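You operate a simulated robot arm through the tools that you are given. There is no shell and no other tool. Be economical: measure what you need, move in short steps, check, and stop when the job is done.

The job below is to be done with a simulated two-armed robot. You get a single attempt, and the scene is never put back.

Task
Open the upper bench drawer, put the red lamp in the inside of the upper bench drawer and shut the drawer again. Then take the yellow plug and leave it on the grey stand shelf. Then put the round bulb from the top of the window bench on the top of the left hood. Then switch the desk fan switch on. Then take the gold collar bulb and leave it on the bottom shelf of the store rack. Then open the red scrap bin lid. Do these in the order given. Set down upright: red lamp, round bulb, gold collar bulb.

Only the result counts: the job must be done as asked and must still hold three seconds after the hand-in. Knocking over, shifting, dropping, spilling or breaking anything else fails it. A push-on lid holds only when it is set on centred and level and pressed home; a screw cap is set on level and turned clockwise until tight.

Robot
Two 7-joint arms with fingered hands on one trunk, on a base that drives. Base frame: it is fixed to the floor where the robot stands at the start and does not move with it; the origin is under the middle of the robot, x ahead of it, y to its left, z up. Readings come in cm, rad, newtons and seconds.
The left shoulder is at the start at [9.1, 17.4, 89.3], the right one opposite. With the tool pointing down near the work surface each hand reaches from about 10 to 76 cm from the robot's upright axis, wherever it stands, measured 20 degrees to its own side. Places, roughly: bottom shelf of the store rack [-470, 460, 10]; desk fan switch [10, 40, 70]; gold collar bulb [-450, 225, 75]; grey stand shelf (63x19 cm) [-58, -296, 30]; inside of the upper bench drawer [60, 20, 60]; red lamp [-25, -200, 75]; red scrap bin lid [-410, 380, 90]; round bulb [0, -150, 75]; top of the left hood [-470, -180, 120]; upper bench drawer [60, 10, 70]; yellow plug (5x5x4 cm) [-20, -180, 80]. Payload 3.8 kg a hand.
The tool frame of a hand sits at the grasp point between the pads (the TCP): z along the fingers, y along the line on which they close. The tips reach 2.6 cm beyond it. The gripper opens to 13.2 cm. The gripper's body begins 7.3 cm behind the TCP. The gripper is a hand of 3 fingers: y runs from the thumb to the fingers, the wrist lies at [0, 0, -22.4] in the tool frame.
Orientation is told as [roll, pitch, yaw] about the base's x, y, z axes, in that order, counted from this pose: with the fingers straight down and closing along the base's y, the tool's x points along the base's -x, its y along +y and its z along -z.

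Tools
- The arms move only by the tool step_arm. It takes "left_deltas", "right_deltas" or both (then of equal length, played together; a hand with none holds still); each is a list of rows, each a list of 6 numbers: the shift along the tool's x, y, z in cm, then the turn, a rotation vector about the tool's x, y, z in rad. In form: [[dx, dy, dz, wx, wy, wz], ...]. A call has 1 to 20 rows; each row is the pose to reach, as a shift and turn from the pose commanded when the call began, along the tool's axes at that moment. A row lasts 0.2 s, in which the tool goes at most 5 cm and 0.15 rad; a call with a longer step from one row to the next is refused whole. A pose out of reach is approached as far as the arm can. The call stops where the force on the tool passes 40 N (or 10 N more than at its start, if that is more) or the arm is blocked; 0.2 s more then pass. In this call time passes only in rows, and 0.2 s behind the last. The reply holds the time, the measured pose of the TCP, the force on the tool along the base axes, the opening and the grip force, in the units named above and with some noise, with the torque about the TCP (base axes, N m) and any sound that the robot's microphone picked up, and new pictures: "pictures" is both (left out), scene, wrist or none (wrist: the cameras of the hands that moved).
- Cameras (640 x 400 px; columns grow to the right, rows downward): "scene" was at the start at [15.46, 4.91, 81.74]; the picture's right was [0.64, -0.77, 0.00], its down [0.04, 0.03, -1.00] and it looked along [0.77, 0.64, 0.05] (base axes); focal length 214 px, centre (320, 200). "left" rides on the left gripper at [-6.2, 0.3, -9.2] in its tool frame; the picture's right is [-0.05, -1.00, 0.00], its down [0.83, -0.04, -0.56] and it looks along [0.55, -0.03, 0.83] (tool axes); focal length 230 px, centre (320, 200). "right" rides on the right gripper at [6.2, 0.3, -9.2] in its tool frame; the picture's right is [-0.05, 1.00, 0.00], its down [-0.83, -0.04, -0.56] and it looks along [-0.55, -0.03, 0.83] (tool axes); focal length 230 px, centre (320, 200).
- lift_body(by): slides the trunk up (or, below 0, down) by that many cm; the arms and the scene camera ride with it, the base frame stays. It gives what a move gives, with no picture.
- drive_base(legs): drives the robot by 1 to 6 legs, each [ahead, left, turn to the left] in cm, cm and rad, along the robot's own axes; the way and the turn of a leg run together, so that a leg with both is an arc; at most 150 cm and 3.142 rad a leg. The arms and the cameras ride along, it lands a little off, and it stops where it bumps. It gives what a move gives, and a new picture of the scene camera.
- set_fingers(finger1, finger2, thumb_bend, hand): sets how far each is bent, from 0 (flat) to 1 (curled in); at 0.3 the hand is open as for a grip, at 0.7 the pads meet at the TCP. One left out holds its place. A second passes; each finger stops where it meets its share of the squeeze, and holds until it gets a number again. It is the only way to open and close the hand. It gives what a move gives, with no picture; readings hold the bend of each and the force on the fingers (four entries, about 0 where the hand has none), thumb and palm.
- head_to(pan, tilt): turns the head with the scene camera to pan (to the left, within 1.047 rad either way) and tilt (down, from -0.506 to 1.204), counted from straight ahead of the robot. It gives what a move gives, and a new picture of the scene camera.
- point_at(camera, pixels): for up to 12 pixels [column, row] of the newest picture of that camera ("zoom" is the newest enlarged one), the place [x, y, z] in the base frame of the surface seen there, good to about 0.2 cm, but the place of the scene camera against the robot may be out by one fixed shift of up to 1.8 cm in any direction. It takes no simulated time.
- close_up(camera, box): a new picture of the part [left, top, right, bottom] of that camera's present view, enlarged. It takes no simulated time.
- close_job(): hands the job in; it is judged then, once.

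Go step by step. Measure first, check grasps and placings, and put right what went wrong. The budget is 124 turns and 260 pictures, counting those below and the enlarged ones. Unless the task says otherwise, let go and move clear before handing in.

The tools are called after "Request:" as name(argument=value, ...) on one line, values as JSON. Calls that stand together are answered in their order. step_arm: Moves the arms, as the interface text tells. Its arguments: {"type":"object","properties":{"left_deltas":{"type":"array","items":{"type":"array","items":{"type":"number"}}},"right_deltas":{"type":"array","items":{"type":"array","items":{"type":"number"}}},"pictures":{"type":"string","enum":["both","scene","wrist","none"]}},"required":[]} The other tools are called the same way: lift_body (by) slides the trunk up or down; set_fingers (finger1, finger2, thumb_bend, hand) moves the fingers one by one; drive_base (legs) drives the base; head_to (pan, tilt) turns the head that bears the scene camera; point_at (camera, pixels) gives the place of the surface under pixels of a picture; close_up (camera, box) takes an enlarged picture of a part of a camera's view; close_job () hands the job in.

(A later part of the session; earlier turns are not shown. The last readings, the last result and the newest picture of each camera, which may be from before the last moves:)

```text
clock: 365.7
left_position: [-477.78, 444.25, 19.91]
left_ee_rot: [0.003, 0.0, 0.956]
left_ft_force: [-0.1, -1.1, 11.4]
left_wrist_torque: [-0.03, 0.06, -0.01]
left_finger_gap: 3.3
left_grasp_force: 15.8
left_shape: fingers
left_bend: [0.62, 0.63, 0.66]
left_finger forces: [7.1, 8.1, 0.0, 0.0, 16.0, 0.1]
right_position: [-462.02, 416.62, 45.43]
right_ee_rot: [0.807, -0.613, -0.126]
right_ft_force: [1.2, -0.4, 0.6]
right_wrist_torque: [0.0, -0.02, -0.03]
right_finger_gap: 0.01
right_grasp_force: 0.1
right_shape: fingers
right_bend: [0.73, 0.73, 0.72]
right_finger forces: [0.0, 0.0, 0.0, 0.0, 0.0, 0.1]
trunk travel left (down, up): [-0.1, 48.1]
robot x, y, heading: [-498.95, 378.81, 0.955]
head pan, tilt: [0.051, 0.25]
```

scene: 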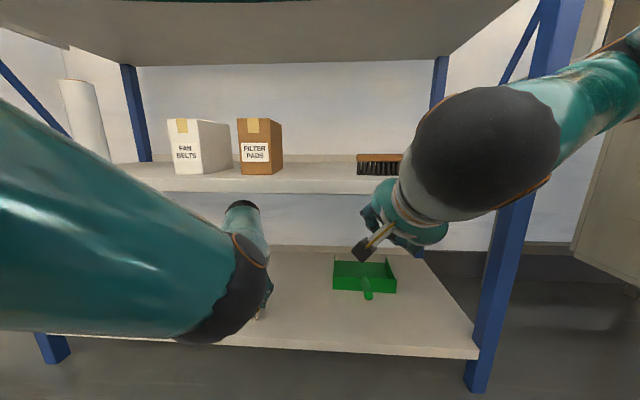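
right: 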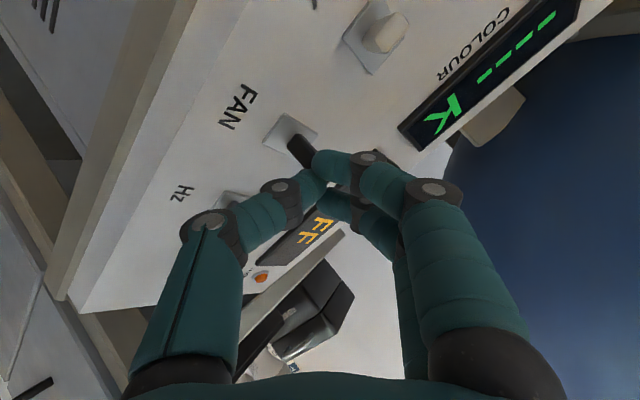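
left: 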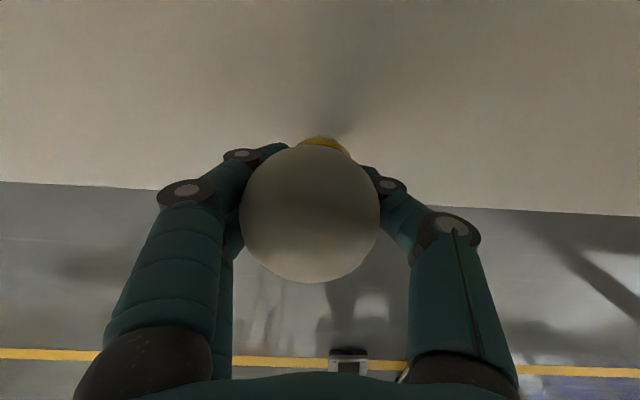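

Firm contact (11 N). I'll release in two stages, withdraw straight back (palm clears the globe by ~3 cm), then raise the trunk and look right toward the red scrap bin.

Request:
set_fingers(hand="left", finger1=0.56, finger2=0.56, thumb_bend=0.57)

Request:
set_fingers(hand="left", finger1=0.36, finger2=0.36, thumb_bend=0.36)

Request:
drive_base(legs=[[-50, 0, 0]])

Request:
close_up(camera="left", box=[0, 0, 640, 400])

Request:
lift_body(by=36)

Request:
head_to(pan=-0.5, tilt=0.35)

```text
clock: 366.7
left_position: [-477.85, 444.07, 19.84]
left_ee_rot: [0.002, 0.002, 0.959]
left_ft_force: [-0.4, 0.2, 0.9]
left_wrist_torque: [0.0, -0.02, -0.02]
left_finger_gap: 4.71
left_grasp_force: 0.3
left_shape: fingers
left_bend: [0.56, 0.56, 0.56]
left_finger forces: [0.0, 0.1, 0.1, 0.0, 0.0, 0.0]
right_position: [-461.96, 416.64, 45.41]
right_ee_rot: [0.806, -0.614, -0.129]
right_ft_force: [0.2, -0.6, 0.4]
right_wrist_torque: [0.01, -0.01, 0.02]
right_finger_gap: 0.0
right_grasp_force: 0.1
right_shape: fingers
right_bend: [0.73, 0.73, 0.72]
right_finger forces: [0.1, 0.1, 0.0, 0.0, 0.0, 0.0]
trunk travel left (down, up): [-0.1, 48.1]
robot x, y, heading: [-499.21, 379.15, 0.962]
head pan, tilt: [0.051, 0.25]
```

```text
clock: 367.7
left_position: [-477.75, 444.16, 19.73]
left_ee_rot: [0.003, 0.002, 0.956]
left_ft_force: [-0.2, -0.6, -0.4]
left_wrist_torque: [-0.01, -0.02, -0.02]
left_finger_gap: 11.45
left_grasp_force: 0.0
left_shape: fingers
left_bend: [0.36, 0.36, 0.36]
left_finger forces: [0.0, 0.0, 0.1, 0.1, 0.0, 0.0]
right_position: [-461.98, 416.61, 45.47]
right_ee_rot: [0.808, -0.615, -0.128]
right_ft_force: [0.1, 0.7, -0.5]
right_wrist_torque: [0.02, -0.04, -0.01]
right_finger_gap: 0.0
right_grasp_force: 0.0
right_shape: fingers
right_bend: [0.73, 0.73, 0.72]
right_finger forces: [0.0, 0.0, 0.1, 0.1, 0.0, 0.0]
trunk travel left (down, up): [-0.1, 48.1]
robot x, y, heading: [-499.23, 379.12, 0.959]
head pan, tilt: [0.051, 0.25]
```

```text
clock: 370.6
left_position: [-506.85, 403.18, 19.78]
left_ee_rot: [0.001, 0.002, 0.958]
left_ft_force: [0.4, -0.2, 0.5]
left_wrist_torque: [-0.02, -0.04, 0.04]
left_finger_gap: 11.43
left_grasp_force: 0.0
left_shape: fingers
left_bend: [0.36, 0.36, 0.36]
left_finger forces: [0.0, 0.0, 0.1, 0.0, 0.0, 0.1]
right_position: [-490.89, 375.59, 45.39]
right_ee_rot: [0.804, -0.615, -0.126]
right_ft_force: [-0.8, -0.7, -0.1]
right_wrist_torque: [-0.02, 0.03, 0.04]
right_finger_gap: 0.0
right_grasp_force: 0.1
right_shape: fingers
right_bend: [0.73, 0.73, 0.72]
right_finger forces: [0.0, 0.0, 0.0, 0.0, 0.1, 0.0]
trunk travel left (down, up): [-0.1, 48.1]
robot x, y, heading: [-528.1, 337.62, 0.96]
head pan, tilt: [0.051, 0.25]
```

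scene: 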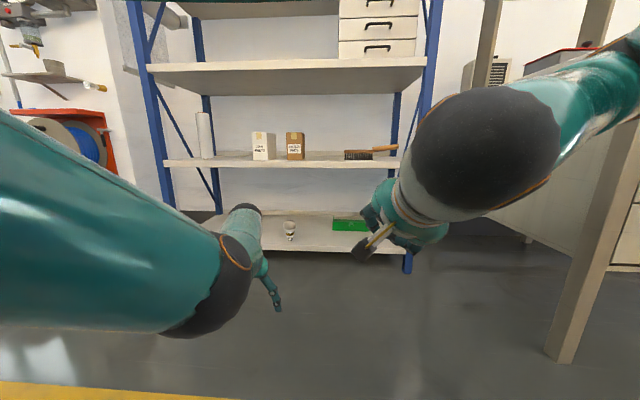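

```text
1.00 times, centred on (320, 200) of left (not enlarged: the box is as wide or as high as the picture)
```

zoom: 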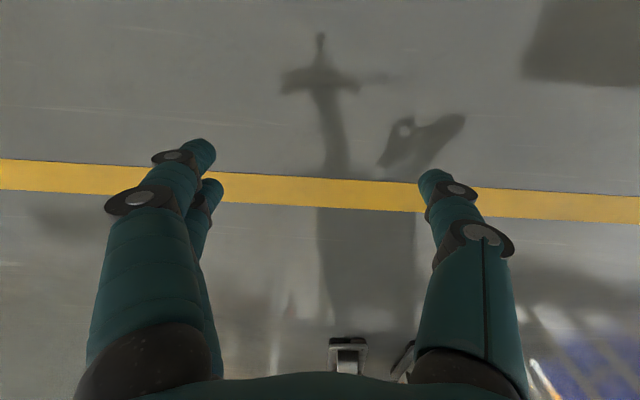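

```text
clock: 374.1
left_position: [-505.47, 405.1, 59.75]
left_ee_rot: [0.002, -0.065, 0.959]
left_ft_force: [0.0, -0.1, -0.2]
left_wrist_torque: [0.02, 0.0, 0.0]
left_finger_gap: 11.41
left_grasp_force: 0.1
left_shape: fingers
left_bend: [0.36, 0.36, 0.36]
left_finger forces: [0.1, 0.1, 0.0, 0.0, 0.1, 0.1]
right_position: [-490.77, 375.56, 81.43]
right_ee_rot: [0.804, -0.614, -0.124]
right_ft_force: [0.6, 0.9, -0.5]
right_wrist_torque: [-0.01, -0.01, 0.02]
right_finger_gap: 0.04
right_grasp_force: 0.0
right_shape: fingers
right_bend: [0.73, 0.73, 0.72]
right_finger forces: [0.0, 0.0, 0.0, 0.0, 0.1, 0.1]
trunk travel left (down, up): [-36.1, 12.1]
robot x, y, heading: [-527.93, 338.33, 0.956]
head pan, tilt: [0.051, 0.25]
```

```text
clock: 375.1
left_position: [-505.4, 405.2, 59.73]
left_ee_rot: [0.001, -0.067, 0.958]
left_ft_force: [0.2, -0.3, -0.6]
left_wrist_torque: [0.0, 0.0, -0.02]
left_finger_gap: 11.42
left_grasp_force: 0.1
left_shape: fingers
left_bend: [0.36, 0.36, 0.36]
left_finger forces: [0.1, 0.1, 0.1, 0.1, 0.0, 0.0]
right_position: [-490.89, 375.66, 81.51]
right_ee_rot: [0.807, -0.616, -0.127]
right_ft_force: [0.1, -0.5, -0.8]
right_wrist_torque: [-0.01, 0.05, 0.01]
right_finger_gap: 0.0
right_grasp_force: 0.0
right_shape: fingers
right_bend: [0.73, 0.73, 0.72]
right_finger forces: [0.1, 0.0, 0.0, 0.0, 0.0, 0.0]
trunk travel left (down, up): [-36.1, 12.1]
robot x, y, heading: [-528.05, 338.1, 0.956]
head pan, tilt: [-0.499, 0.351]
```

scene: 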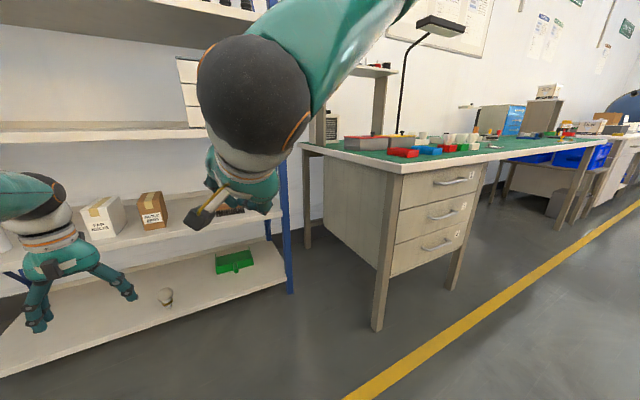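

The gold bulb stands on the bottom shelf ((166,297)). On the green bench I see bins with coloured lids near (365,142); I'll zoom and measure.

Request:
close_up(camera="scene", box=[320, 110, 480, 180])

Request:
point_at(camera="zoom", pixels=[[110, 110], [170, 105], [110, 135], [175, 135], [240, 110], [170, 150], [80, 150], [330, 165], [90, 108], [140, 100]])

```text
4.00 times, centred on (400, 145) of scene
```

zoom: 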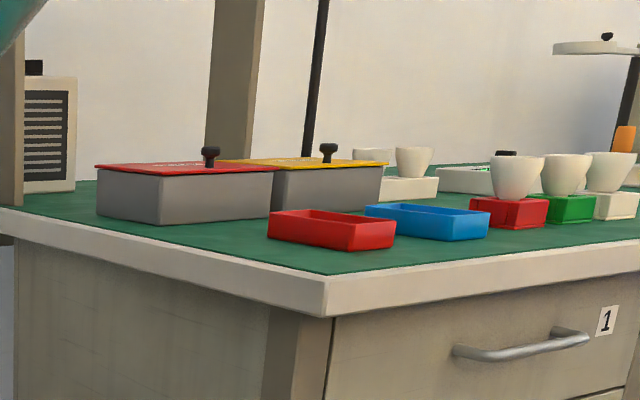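

```text
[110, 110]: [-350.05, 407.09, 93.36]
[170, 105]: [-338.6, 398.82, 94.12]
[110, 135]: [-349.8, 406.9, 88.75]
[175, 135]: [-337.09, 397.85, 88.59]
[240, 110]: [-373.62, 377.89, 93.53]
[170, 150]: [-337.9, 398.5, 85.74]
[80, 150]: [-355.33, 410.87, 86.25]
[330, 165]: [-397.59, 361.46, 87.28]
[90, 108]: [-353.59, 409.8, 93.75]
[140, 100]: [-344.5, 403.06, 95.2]
```

I now see it: a grey bin with a red lid and black knob at zoom (210,155). I'll measure the knob and lid corners.

Request:
point_at(camera="zoom", pixels=[[210, 150], [211, 163], [100, 168], [158, 175], [272, 170], [160, 163], [245, 165], [128, 163], [160, 200], [265, 190], [328, 150], [300, 163]])

Request:
close_up(camera="scene", box=[340, 138, 400, 170])

```text
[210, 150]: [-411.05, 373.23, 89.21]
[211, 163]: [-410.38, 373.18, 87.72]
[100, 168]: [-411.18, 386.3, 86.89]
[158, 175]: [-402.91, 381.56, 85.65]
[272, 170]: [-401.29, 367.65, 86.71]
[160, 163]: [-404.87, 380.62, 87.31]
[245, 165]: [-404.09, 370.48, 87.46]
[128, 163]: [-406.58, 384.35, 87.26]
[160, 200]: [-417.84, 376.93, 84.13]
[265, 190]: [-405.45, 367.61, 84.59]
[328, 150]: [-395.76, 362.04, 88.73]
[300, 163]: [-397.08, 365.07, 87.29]
```

```text
10.67 times, centred on (370, 154) of scene
```

zoom: 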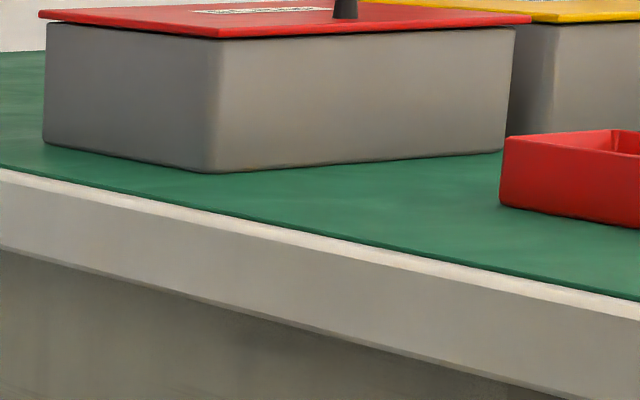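

The red lid (l 541–559 wide) has its knob at the front centre [-410.6,373.5,88] and hinges along the back. I'll tuck the left arm up, open the right hand a little, raise the trunk and drive so the forward-pitched right hand faces the knob.

Request:
step_arm(left_deltas=[[1, 0, -4, 0, 0, 0], [2, 0, -8.5, 0, 0, 0], [4, 0, -13, 0, 0, 0], [6, 0, -17.5, 0, 0, 0], [8, 0, -22, 0, 0, 0], [10, 0, -26, 0, 0, 0], [12, 0, -30, 0, 0, 0], [14, 0, -34, 0, 0, 0]], pictures="none")

Request:
lift_body(by=9)

Request:
set_fingers(hand="right", finger1=0.55, finger2=0.55, thumb_bend=0.55)

Request:
drive_base(legs=[[0, -66.5, 0], [33.2, 0, 0]])

Request:
step_arm(right_deltas=[[0, 0, 0, 0, 0, 0]], pictures="wrist")

```text
clock: 376.9
left_position: [-515.31, 393.09, 92.18]
left_ee_rot: [0.002, -0.064, 0.957]
left_ft_force: [-0.4, -0.2, -0.4]
left_wrist_torque: [-0.01, 0.02, -0.02]
left_finger_gap: 11.45
left_grasp_force: 0.0
left_shape: fingers
left_bend: [0.36, 0.36, 0.36]
left_finger forces: [0.0, 0.0, 0.0, 0.0, 0.0, 0.0]
left hand out of reach, approached as far as the arm can: row 7, 8
right_position: [-491.03, 375.64, 81.55]
right_ee_rot: [0.806, -0.614, -0.124]
right_ft_force: [0.8, 0.9, -0.7]
right_wrist_torque: [-0.03, 0.02, 0.01]
right_finger_gap: 0.0
right_grasp_force: 0.0
right_shape: fingers
right_bend: [0.73, 0.73, 0.72]
right_finger forces: [0.0, 0.0, 0.0, 0.0, 0.0, 0.1]
trunk travel left (down, up): [-36.1, 12.1]
robot x, y, heading: [-527.98, 338.07, 0.959]
head pan, tilt: [-0.499, 0.351]
```

```text
clock: 378.1
left_position: [-515.22, 393.19, 101.08]
left_ee_rot: [0.0, -0.064, 0.96]
left_ft_force: [0.1, 1.0, -0.4]
left_wrist_torque: [-0.01, 0.04, -0.03]
left_finger_gap: 11.48
left_grasp_force: 0.1
left_shape: fingers
left_bend: [0.36, 0.36, 0.36]
left_finger forces: [0.1, 0.0, 0.0, 0.1, 0.1, 0.0]
right_position: [-490.92, 375.63, 90.27]
right_ee_rot: [0.804, -0.613, -0.125]
right_ft_force: [-1.2, -0.4, 0.3]
right_wrist_torque: [0.01, 0.03, 0.0]
right_finger_gap: 0.01
right_grasp_force: 0.1
right_shape: fingers
right_bend: [0.73, 0.73, 0.72]
right_finger forces: [0.0, 0.0, 0.1, 0.0, 0.0, 0.0]
trunk travel left (down, up): [-45.1, 3.1]
robot x, y, heading: [-527.67, 338.24, 0.958]
head pan, tilt: [-0.499, 0.351]
```

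```text
clock: 379.1
left_position: [-515.25, 393.11, 101.21]
left_ee_rot: [0.002, -0.067, 0.959]
left_ft_force: [-0.5, 0.1, 0.4]
left_wrist_torque: [-0.01, -0.02, -0.02]
left_finger_gap: 11.46
left_grasp_force: 0.0
left_shape: fingers
left_bend: [0.36, 0.36, 0.36]
left_finger forces: [0.0, 0.1, 0.1, 0.1, 0.0, 0.0]
right_position: [-490.97, 375.65, 90.3]
right_ee_rot: [0.806, -0.614, -0.127]
right_ft_force: [-0.2, -0.1, -0.3]
right_wrist_torque: [0.02, -0.01, 0.01]
right_finger_gap: 5.05
right_grasp_force: 0.1
right_shape: fingers
right_bend: [0.55, 0.55, 0.55]
right_finger forces: [0.0, 0.1, 0.1, 0.0, 0.0, 0.0]
trunk travel left (down, up): [-45.1, 3.1]
robot x, y, heading: [-527.73, 337.95, 0.958]
head pan, tilt: [-0.499, 0.351]
```

```text
clock: 387.3
left_position: [-441.42, 382.25, 101.16]
left_ee_rot: [0.0, -0.067, 0.962]
left_ft_force: [0.1, 0.4, 0.6]
left_wrist_torque: [-0.01, 0.0, 0.01]
left_finger_gap: 11.45
left_grasp_force: 0.0
left_shape: fingers
left_bend: [0.36, 0.36, 0.36]
left_finger forces: [0.0, 0.1, 0.1, 0.0, 0.1, 0.0]
right_position: [-417.0, 364.98, 90.36]
right_ee_rot: [0.805, -0.614, -0.121]
right_ft_force: [0.5, 0.6, -0.3]
right_wrist_torque: [0.03, -0.02, 0.03]
right_finger_gap: 5.08
right_grasp_force: 0.1
right_shape: fingers
right_bend: [0.55, 0.55, 0.55]
right_finger forces: [0.0, 0.0, 0.0, 0.0, 0.0, 0.0]
trunk travel left (down, up): [-45.1, 3.1]
robot x, y, heading: [-454.11, 326.97, 0.962]
head pan, tilt: [-0.499, 0.351]
```

scene: 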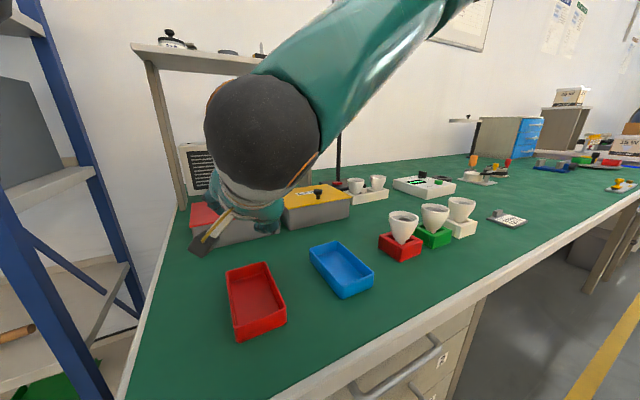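

```text
clock: 387.7
left_position: [-441.43, 382.32, 101.17]
left_ee_rot: [0.003, -0.067, 0.961]
left_ft_force: [0.0, 0.2, -0.4]
left_wrist_torque: [0.03, 0.01, 0.0]
left_finger_gap: 11.47
left_grasp_force: 0.1
left_shape: fingers
left_bend: [0.36, 0.36, 0.36]
left_finger forces: [0.1, 0.0, 0.1, 0.0, 0.0, 0.0]
right_position: [-416.9, 364.89, 90.46]
right_ee_rot: [0.806, -0.615, -0.119]
right_ft_force: [0.4, 0.0, -0.2]
right_wrist_torque: [-0.04, 0.03, -0.02]
right_finger_gap: 5.05
right_grasp_force: 0.1
right_shape: fingers
right_bend: [0.55, 0.55, 0.55]
right_finger forces: [0.0, 0.0, 0.0, 0.1, 0.0, 0.0]
trunk travel left (down, up): [-45.1, 3.1]
robot x, y, heading: [-453.5, 327.72, 0.965]
head pan, tilt: [-0.499, 0.351]
```

right: 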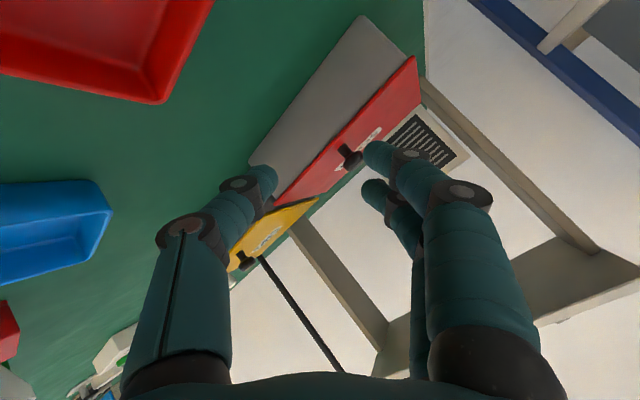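

The red lid and its knob are right ahead at (350,157). I'll measure them with the wrist camera.

Request:
point_at(camera="right", pixels=[[345, 152], [350, 157], [357, 161], [413, 62], [282, 196], [330, 155], [375, 133], [415, 95], [345, 85], [316, 198]])

Request:
close_up(camera="right", box=[240, 40, 460, 220])

```text
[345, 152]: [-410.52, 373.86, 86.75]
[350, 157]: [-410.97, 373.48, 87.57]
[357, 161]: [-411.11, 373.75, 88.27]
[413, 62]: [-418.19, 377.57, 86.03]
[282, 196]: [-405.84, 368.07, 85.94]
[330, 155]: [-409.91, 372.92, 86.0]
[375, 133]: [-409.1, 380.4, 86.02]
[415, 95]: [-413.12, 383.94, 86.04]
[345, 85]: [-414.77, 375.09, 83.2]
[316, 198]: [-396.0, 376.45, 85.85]
```

```text
2.22 times, centred on (350, 130) of right
```

zoom: 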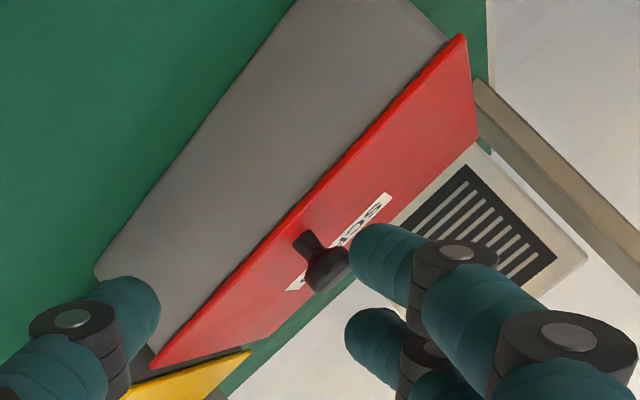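

Knob is at n≈49.7, l≈553.3 with a mushroom head at z 87–88.5; lid surface z 86. I'll narrow the fingers, roll the hand so it pinches sideways, and approach halfway to check the pose.

Request:
set_fingers(hand="right", finger1=0.59, finger2=0.59, thumb_bend=0.59)

Request:
step_arm(right_deltas=[[0, 0, 0, 0, 0, -0.13], [0, 0, 0, 0, 0, -0.26], [0, 0, 0, 0, 0, -0.39], [0, 0, 0, 0, 0, -0.52], [-0.9, 0.95, 2.6, 0, 0, -0.52], [-1.8, 1.9, 5.3, 0, 0, -0.52]], pictures="wrist")

```text
clock: 388.7
left_position: [-441.44, 382.44, 101.04]
left_ee_rot: [0.002, -0.067, 0.963]
left_ft_force: [-0.1, 0.2, 0.0]
left_wrist_torque: [-0.03, -0.03, 0.01]
left_finger_gap: 11.48
left_grasp_force: 0.1
left_shape: fingers
left_bend: [0.36, 0.36, 0.36]
left_finger forces: [0.1, 0.0, 0.0, 0.0, 0.1, 0.0]
right_position: [-417.06, 364.97, 90.46]
right_ee_rot: [0.806, -0.615, -0.12]
right_ft_force: [-0.3, -0.4, 0.3]
right_wrist_torque: [-0.02, -0.01, 0.04]
right_finger_gap: 3.87
right_grasp_force: 0.1
right_shape: fingers
right_bend: [0.59, 0.59, 0.59]
right_finger forces: [0.1, 0.1, 0.0, 0.0, 0.0, 0.1]
trunk travel left (down, up): [-45.1, 3.1]
robot x, y, heading: [-454.03, 327.07, 0.961]
head pan, tilt: [-0.499, 0.351]
```

```text
clock: 390.1
left_position: [-441.37, 382.38, 101.08]
left_ee_rot: [0.003, -0.066, 0.963]
left_ft_force: [-0.4, -0.1, -0.4]
left_wrist_torque: [-0.04, -0.02, -0.02]
left_finger_gap: 11.43
left_grasp_force: 0.1
left_shape: fingers
left_bend: [0.36, 0.36, 0.36]
left_finger forces: [0.0, 0.0, 0.0, 0.1, 0.0, 0.1]
right_position: [-413.42, 369.83, 89.59]
right_ee_rot: [0.377, -0.918, 0.481]
right_ft_force: [1.2, -1.0, -0.3]
right_wrist_torque: [0.01, 0.01, 0.01]
right_finger_gap: 3.88
right_grasp_force: 0.0
right_shape: fingers
right_bend: [0.59, 0.59, 0.59]
right_finger forces: [0.1, 0.0, 0.0, 0.1, 0.0, 0.1]
trunk travel left (down, up): [-45.1, 3.1]
robot x, y, heading: [-454.08, 327.07, 0.964]
head pan, tilt: [-0.499, 0.351]
```

right: 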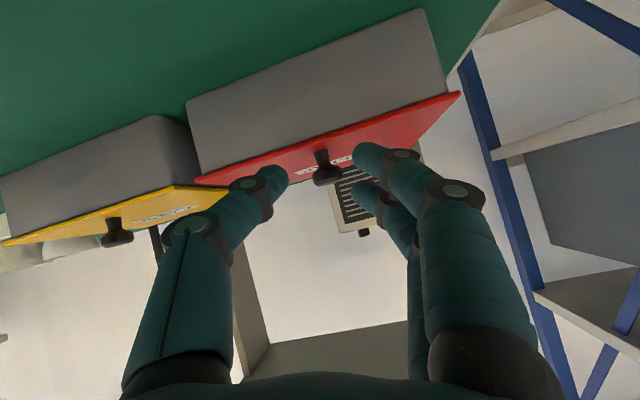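

The hand now pinches sideways and the knob (325,170) sits between thumb and fingers. I'll move in 4.6 cm, close on the knob, and start lifting along the hinge arc to 0.52 rad.

Request:
step_arm(right_deltas=[[-0.9, 0.25, 2.15, 0, 0, 0], [-1.79, 0.5, 4.31, 0, 0, 0]], pictures="none")

Request:
set_fingers(hand="right", finger1=0.73, finger2=0.73, thumb_bend=0.73)

Request:
step_arm(right_deltas=[[-1.35, 0.37, -0.42, 0.034, 0.126, 0.002], [-2.74, 0.75, -0.66, 0.068, 0.251, 0.005], [-4.15, 1.12, -0.7, 0.101, 0.377, 0.007], [-5.55, 1.5, -0.56, 0.135, 0.502, 0.009]], pictures="both")

```text
clock: 390.7
left_position: [-441.49, 382.3, 101.19]
left_ee_rot: [0.002, -0.067, 0.964]
left_ft_force: [-0.9, 0.1, 0.0]
left_wrist_torque: [-0.03, 0.01, -0.01]
left_finger_gap: 11.47
left_grasp_force: 0.0
left_shape: fingers
left_bend: [0.36, 0.36, 0.36]
left_finger forces: [0.1, 0.1, 0.0, 0.0, 0.1, 0.1]
right_position: [-410.88, 373.42, 88.89]
right_ee_rot: [0.382, -0.919, 0.476]
right_ft_force: [-0.2, -0.8, 5.9]
right_wrist_torque: [-0.07, -0.18, -0.01]
right_finger_gap: 3.72
right_grasp_force: 3.0
right_shape: fingers
right_bend: [0.59, 0.59, 0.6]
right_finger forces: [0.1, 0.0, 0.0, 0.1, 5.4, 0.0]
trunk travel left (down, up): [-45.1, 3.1]
robot x, y, heading: [-454.12, 327.39, 0.97]
head pan, tilt: [-0.499, 0.351]
```

```text
clock: 391.7
left_position: [-441.31, 382.47, 101.14]
left_ee_rot: [0.002, -0.064, 0.963]
left_ft_force: [0.3, -0.7, 0.5]
left_wrist_torque: [-0.03, 0.0, 0.04]
left_finger_gap: 11.46
left_grasp_force: 0.1
left_shape: fingers
left_bend: [0.36, 0.36, 0.36]
left_finger forces: [0.0, 0.1, 0.0, 0.0, 0.0, 0.0]
right_position: [-410.83, 373.5, 88.63]
right_ee_rot: [0.38, -0.914, 0.478]
right_ft_force: [5.9, 1.7, -0.7]
right_wrist_torque: [0.12, 0.01, -0.07]
right_finger_gap: 1.29
right_grasp_force: 11.0
right_shape: fingers
right_bend: [0.71, 0.71, 0.68]
right_finger forces: [7.6, 3.4, 0.0, 0.0, 10.5, 0.0]
trunk travel left (down, up): [-45.1, 3.1]
robot x, y, heading: [-453.77, 327.47, 0.964]
head pan, tilt: [-0.499, 0.351]
```

```text
clock: 392.7
left_position: [-441.4, 382.28, 101.19]
left_ee_rot: [0.0, -0.066, 0.963]
left_ft_force: [0.2, -0.4, -0.1]
left_wrist_torque: [-0.01, -0.04, 0.0]
left_finger_gap: 11.46
left_grasp_force: 0.0
left_shape: fingers
left_bend: [0.36, 0.36, 0.36]
left_finger forces: [0.1, 0.0, 0.1, 0.1, 0.0, 0.0]
right_position: [-409.82, 375.11, 92.49]
right_ee_rot: [0.188, -0.55, 0.611]
right_ft_force: [3.1, -2.9, 1.2]
right_wrist_torque: [0.04, 0.01, -0.09]
right_finger_gap: 1.23
right_grasp_force: 10.9
right_shape: fingers
right_bend: [0.72, 0.72, 0.68]
right_finger forces: [9.4, 2.5, 0.0, 0.1, 10.0, 0.1]
right hand out of reach, approached as far as the arm can: row 4
trunk travel left (down, up): [-45.1, 3.1]
robot x, y, heading: [-453.67, 327.08, 0.965]
head pan, tilt: [-0.499, 0.351]
```

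scene: 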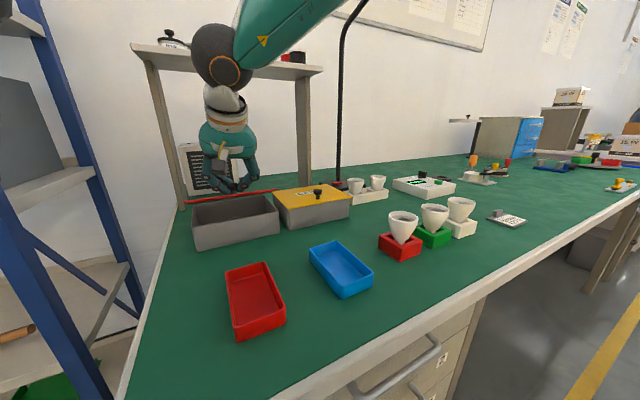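
right: 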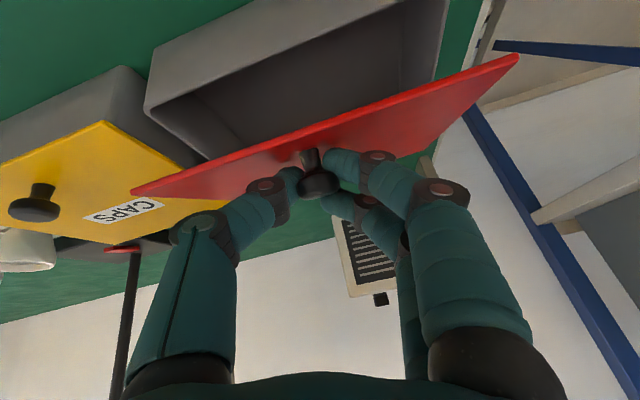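

The lid is lifting cleanly in the pinch (θ≈0.37), and the bin interior shows. I'll keep the hand's tilt fixed and carry the knob along the arc past vertical to about 104°.

Request:
step_arm(right_deltas=[[-1.83, 0.51, -0.57, 0, 0, 0], [-4.08, 1.12, -0.81, 0, 0, 0], [-6.34, 1.72, -0.57, 0, 0, 0], [-8.49, 2.28, 0.16, 0, 0, 0], [-10.45, 2.79, 1.34, 0, 0, 0], [-12.14, 3.21, 2.9, 0, 0, 0], [-13.47, 3.53, 4.8, 0, 0, 0]], pictures="both")

```text
clock: 394.3
left_position: [-441.45, 382.24, 101.1]
left_ee_rot: [0.001, -0.066, 0.963]
left_ft_force: [-0.5, 0.3, -0.3]
left_wrist_torque: [-0.01, 0.0, 0.01]
left_finger_gap: 11.47
left_grasp_force: 0.1
left_shape: fingers
left_bend: [0.36, 0.36, 0.36]
left_finger forces: [0.0, 0.0, 0.1, 0.0, 0.0, 0.1]
right_position: [-409.43, 375.38, 93.33]
right_ee_rot: [0.186, -0.553, 0.609]
right_ft_force: [-0.2, -4.8, 2.3]
right_wrist_torque: [0.01, 0.11, -0.09]
right_finger_gap: 1.15
right_grasp_force: 10.7
right_shape: fingers
right_bend: [0.72, 0.72, 0.68]
right_finger forces: [8.8, 2.5, 0.0, 0.0, 9.7, 0.0]
right hand out of reach, approached as far as the arm can: row 1, 2, 3, 4, 5, 6, 7
trunk travel left (down, up): [-45.1, 3.1]
robot x, y, heading: [-453.26, 326.89, 0.963]
head pan, tilt: [-0.499, 0.351]
5 turns are left
```

scene: 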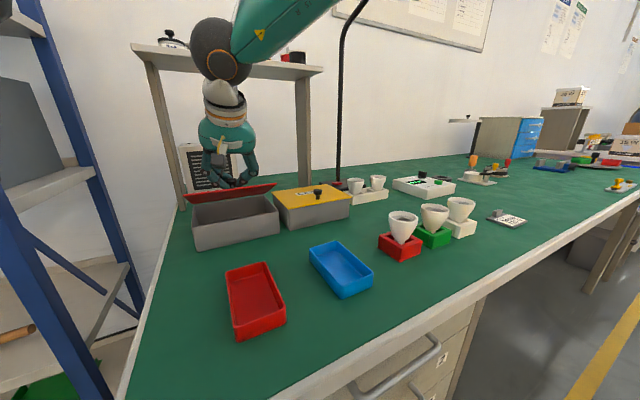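
right: 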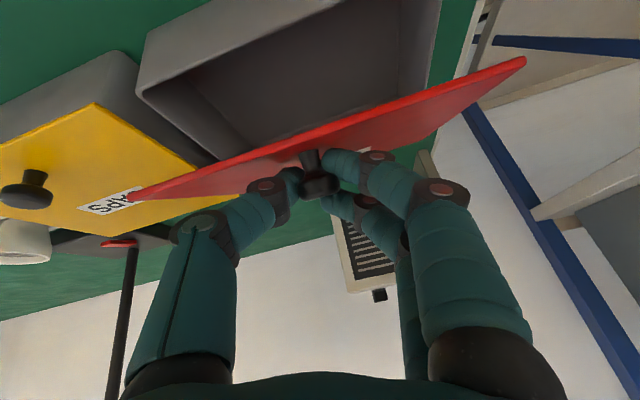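

The lid keeps rising but the arm has run out of forward reach. I'll alternate small upward arm moves with short base advances to follow the arc.

Request:
step_arm(right_deltas=[[-0.52, 0.16, -0.84, 0, 0, 0]], pictures="none")

Request:
drive_base(legs=[[2, 0, 0]])

Request:
step_arm(right_deltas=[[-0.42, 0.13, -0.67, 0, 0, 0], [-0.84, 0.25, -1.34, 0, 0, 0]], pictures="none")

Request:
drive_base(legs=[[2.5, 0, 0]])

Request:
step_arm(right_deltas=[[-0.5, 0.15, -0.8, 0, 0, 0]], pictures="none")

Request:
drive_base(legs=[[4, 0, 0]])

```text
clock: 394.7
left_position: [-441.32, 382.52, 101.06]
left_ee_rot: [0.001, -0.063, 0.962]
left_ft_force: [0.3, 0.5, 0.5]
left_wrist_torque: [-0.04, 0.01, 0.02]
left_finger_gap: 11.46
left_grasp_force: 0.1
left_shape: fingers
left_bend: [0.36, 0.36, 0.36]
left_finger forces: [0.1, 0.1, 0.0, 0.0, 0.0, 0.1]
right_position: [-409.26, 375.44, 94.05]
right_ee_rot: [0.186, -0.551, 0.611]
right_ft_force: [7.1, 6.3, -7.1]
right_wrist_torque: [0.08, 0.0, -0.04]
right_finger_gap: 1.2
right_grasp_force: 8.4
right_shape: fingers
right_bend: [0.71, 0.72, 0.68]
right_finger forces: [5.0, 3.6, 0.0, 0.1, 8.8, 0.0]
trunk travel left (down, up): [-45.1, 3.1]
robot x, y, heading: [-453.74, 326.85, 0.967]
head pan, tilt: [-0.499, 0.351]
```

```text
clock: 395.5
left_position: [-440.2, 384.06, 101.07]
left_ee_rot: [0.003, -0.066, 0.963]
left_ft_force: [-0.3, -0.7, -0.4]
left_wrist_torque: [0.02, 0.02, 0.03]
left_finger_gap: 11.44
left_grasp_force: 0.0
left_shape: fingers
left_bend: [0.36, 0.36, 0.36]
left_finger forces: [0.1, 0.0, 0.1, 0.1, 0.1, 0.1]
right_position: [-408.23, 377.0, 94.11]
right_ee_rot: [0.186, -0.549, 0.613]
right_ft_force: [5.6, -0.9, -3.6]
right_wrist_torque: [-0.02, -0.09, 0.07]
right_finger_gap: 0.3
right_grasp_force: 4.8
right_shape: fingers
right_bend: [0.72, 0.73, 0.69]
right_finger forces: [2.3, 0.0, 0.1, 0.0, 6.9, 0.0]
trunk travel left (down, up): [-45.1, 3.1]
robot x, y, heading: [-452.28, 328.99, 0.968]
head pan, tilt: [-0.499, 0.351]
```

scene: 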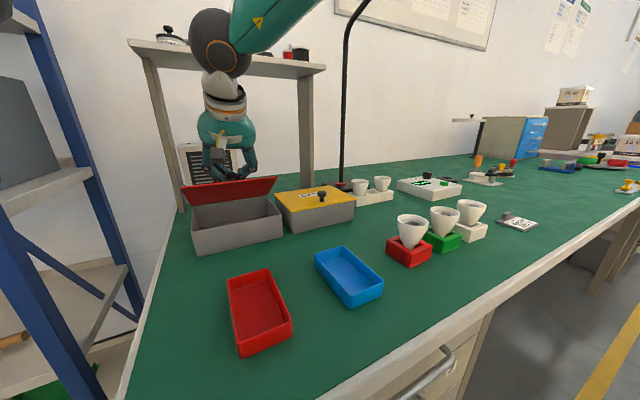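

```text
clock: 396.1
left_position: [-440.11, 384.02, 101.05]
left_ee_rot: [0.002, -0.062, 0.961]
left_ft_force: [0.5, 0.0, -0.6]
left_wrist_torque: [-0.04, 0.02, -0.01]
left_finger_gap: 11.46
left_grasp_force: 0.0
left_shape: fingers
left_bend: [0.36, 0.36, 0.36]
left_finger forces: [0.1, 0.0, 0.0, 0.0, 0.1, 0.0]
right_position: [-408.05, 377.12, 94.74]
right_ee_rot: [0.184, -0.548, 0.611]
right_ft_force: [9.9, 6.7, -13.2]
right_wrist_torque: [0.06, -0.14, 0.06]
right_finger_gap: 0.61
right_grasp_force: 8.5
right_shape: fingers
right_bend: [0.71, 0.73, 0.69]
right_finger forces: [7.2, 0.1, 0.0, 0.0, 9.5, 0.1]
right hand out of reach, approached as far as the arm can: row 2
trunk travel left (down, up): [-45.1, 3.1]
robot x, y, heading: [-452.63, 328.93, 0.964]
head pan, tilt: [-0.499, 0.351]
```

```text
clock: 396.9
left_position: [-438.98, 385.99, 101.2]
left_ee_rot: [0.001, -0.068, 0.963]
left_ft_force: [0.0, 0.0, -0.6]
left_wrist_torque: [-0.02, -0.03, 0.0]
left_finger_gap: 11.45
left_grasp_force: 0.2
left_shape: fingers
left_bend: [0.36, 0.36, 0.36]
left_finger forces: [0.1, 0.0, 0.0, 0.0, 0.0, 0.0]
right_position: [-407.01, 379.07, 95.25]
right_ee_rot: [0.187, -0.553, 0.61]
right_ft_force: [-0.1, -0.8, -0.5]
right_wrist_torque: [-0.02, -0.04, 0.04]
right_finger_gap: 0.02
right_grasp_force: 0.0
right_shape: fingers
right_bend: [0.73, 0.73, 0.72]
right_finger forces: [0.0, 0.0, 0.1, 0.0, 0.0, 0.1]
trunk travel left (down, up): [-45.1, 3.1]
robot x, y, heading: [-451.78, 330.87, 0.962]
head pan, tilt: [-0.499, 0.351]
```

scene: 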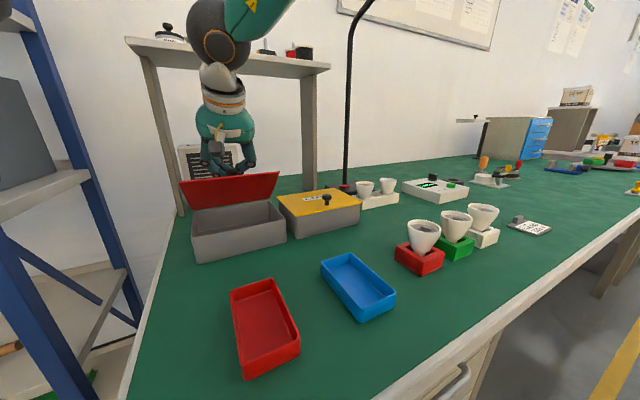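

```text
clock: 397.3
left_position: [-438.87, 385.93, 101.19]
left_ee_rot: [0.002, -0.067, 0.963]
left_ft_force: [-0.5, 0.4, 0.5]
left_wrist_torque: [0.03, 0.06, -0.01]
left_finger_gap: 11.46
left_grasp_force: 0.0
left_shape: fingers
left_bend: [0.36, 0.36, 0.36]
left_finger forces: [0.1, 0.0, 0.0, 0.0, 0.0, 0.0]
right_position: [-406.94, 378.92, 95.17]
right_ee_rot: [0.188, -0.552, 0.61]
right_ft_force: [-1.0, 0.1, 0.3]
right_wrist_torque: [0.01, -0.01, 0.0]
right_finger_gap: 0.03
right_grasp_force: 0.1
right_shape: fingers
right_bend: [0.73, 0.73, 0.72]
right_finger forces: [0.1, 0.1, 0.1, 0.0, 0.0, 0.0]
right hand out of reach, approached as far as the arm can: row 1
trunk travel left (down, up): [-45.1, 3.1]
robot x, y, heading: [-451.33, 330.79, 0.965]
head pan, tilt: [-0.499, 0.351]
```

```text
clock: 398.2
left_position: [-436.45, 388.12, 101.06]
left_ee_rot: [0.002, -0.065, 0.955]
left_ft_force: [0.5, -0.8, 0.2]
left_wrist_torque: [0.01, 0.01, -0.01]
left_finger_gap: 11.46
left_grasp_force: 0.0
left_shape: fingers
left_bend: [0.36, 0.36, 0.36]
left_finger forces: [0.1, 0.1, 0.0, 0.0, 0.1, 0.1]
right_position: [-404.43, 381.09, 95.05]
right_ee_rot: [0.187, -0.553, 0.603]
right_ft_force: [-0.2, -0.1, -0.1]
right_wrist_torque: [0.04, 0.0, 0.0]
right_finger_gap: 0.04
right_grasp_force: 0.1
right_shape: fingers
right_bend: [0.73, 0.73, 0.72]
right_finger forces: [0.0, 0.0, 0.1, 0.0, 0.1, 0.0]
trunk travel left (down, up): [-45.1, 3.1]
robot x, y, heading: [-449.19, 333.01, 0.957]
head pan, tilt: [-0.499, 0.351]
stopped in leg 1: the robot was blocked; the commanded pose is now the measured one
4 turns are left
```

scene: 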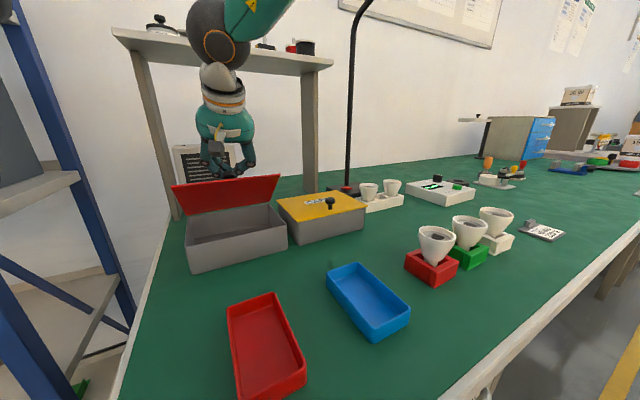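

The knob slipped free, but the lid stays up by itself and the hand is unloaded just behind it. I'll measure the lid's edge to get its angle before withdrawing.

Request:
point_at(camera="scene", pixels=[[176, 188], [276, 178], [230, 184], [230, 204], [195, 210], [270, 202], [212, 208], [330, 203]])

Request:
close_up(camera="scene", box=[140, 110, 380, 270])

Request:
close_up(camera="right", box=[0, 0, 640, 400])

```text
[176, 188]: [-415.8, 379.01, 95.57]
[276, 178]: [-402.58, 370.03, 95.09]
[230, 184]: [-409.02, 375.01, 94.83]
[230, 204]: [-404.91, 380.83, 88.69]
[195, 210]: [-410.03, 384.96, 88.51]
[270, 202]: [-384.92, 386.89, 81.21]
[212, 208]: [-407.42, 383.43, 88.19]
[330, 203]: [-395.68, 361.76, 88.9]
```

```text
2.50 times, centred on (260, 190) of scene
```

zoom: 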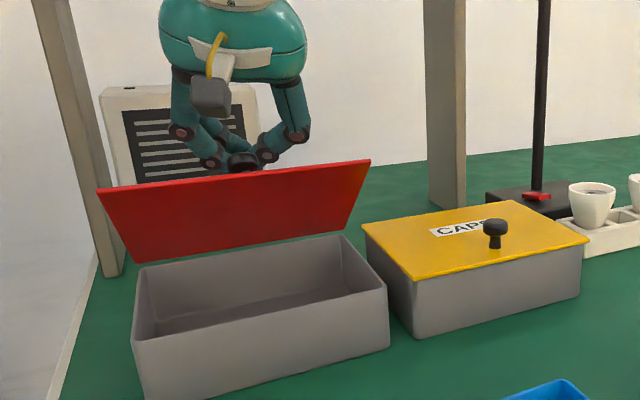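

```text
1.00 times, centred on (320, 200) of right (not enlarged: the box is as wide or as high as the picture)
3 turns are left
```

zoom: 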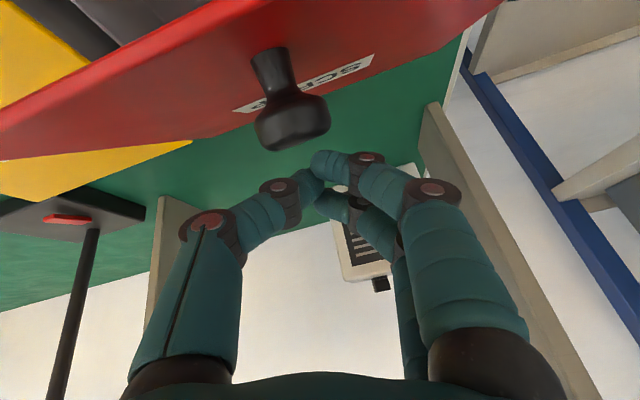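

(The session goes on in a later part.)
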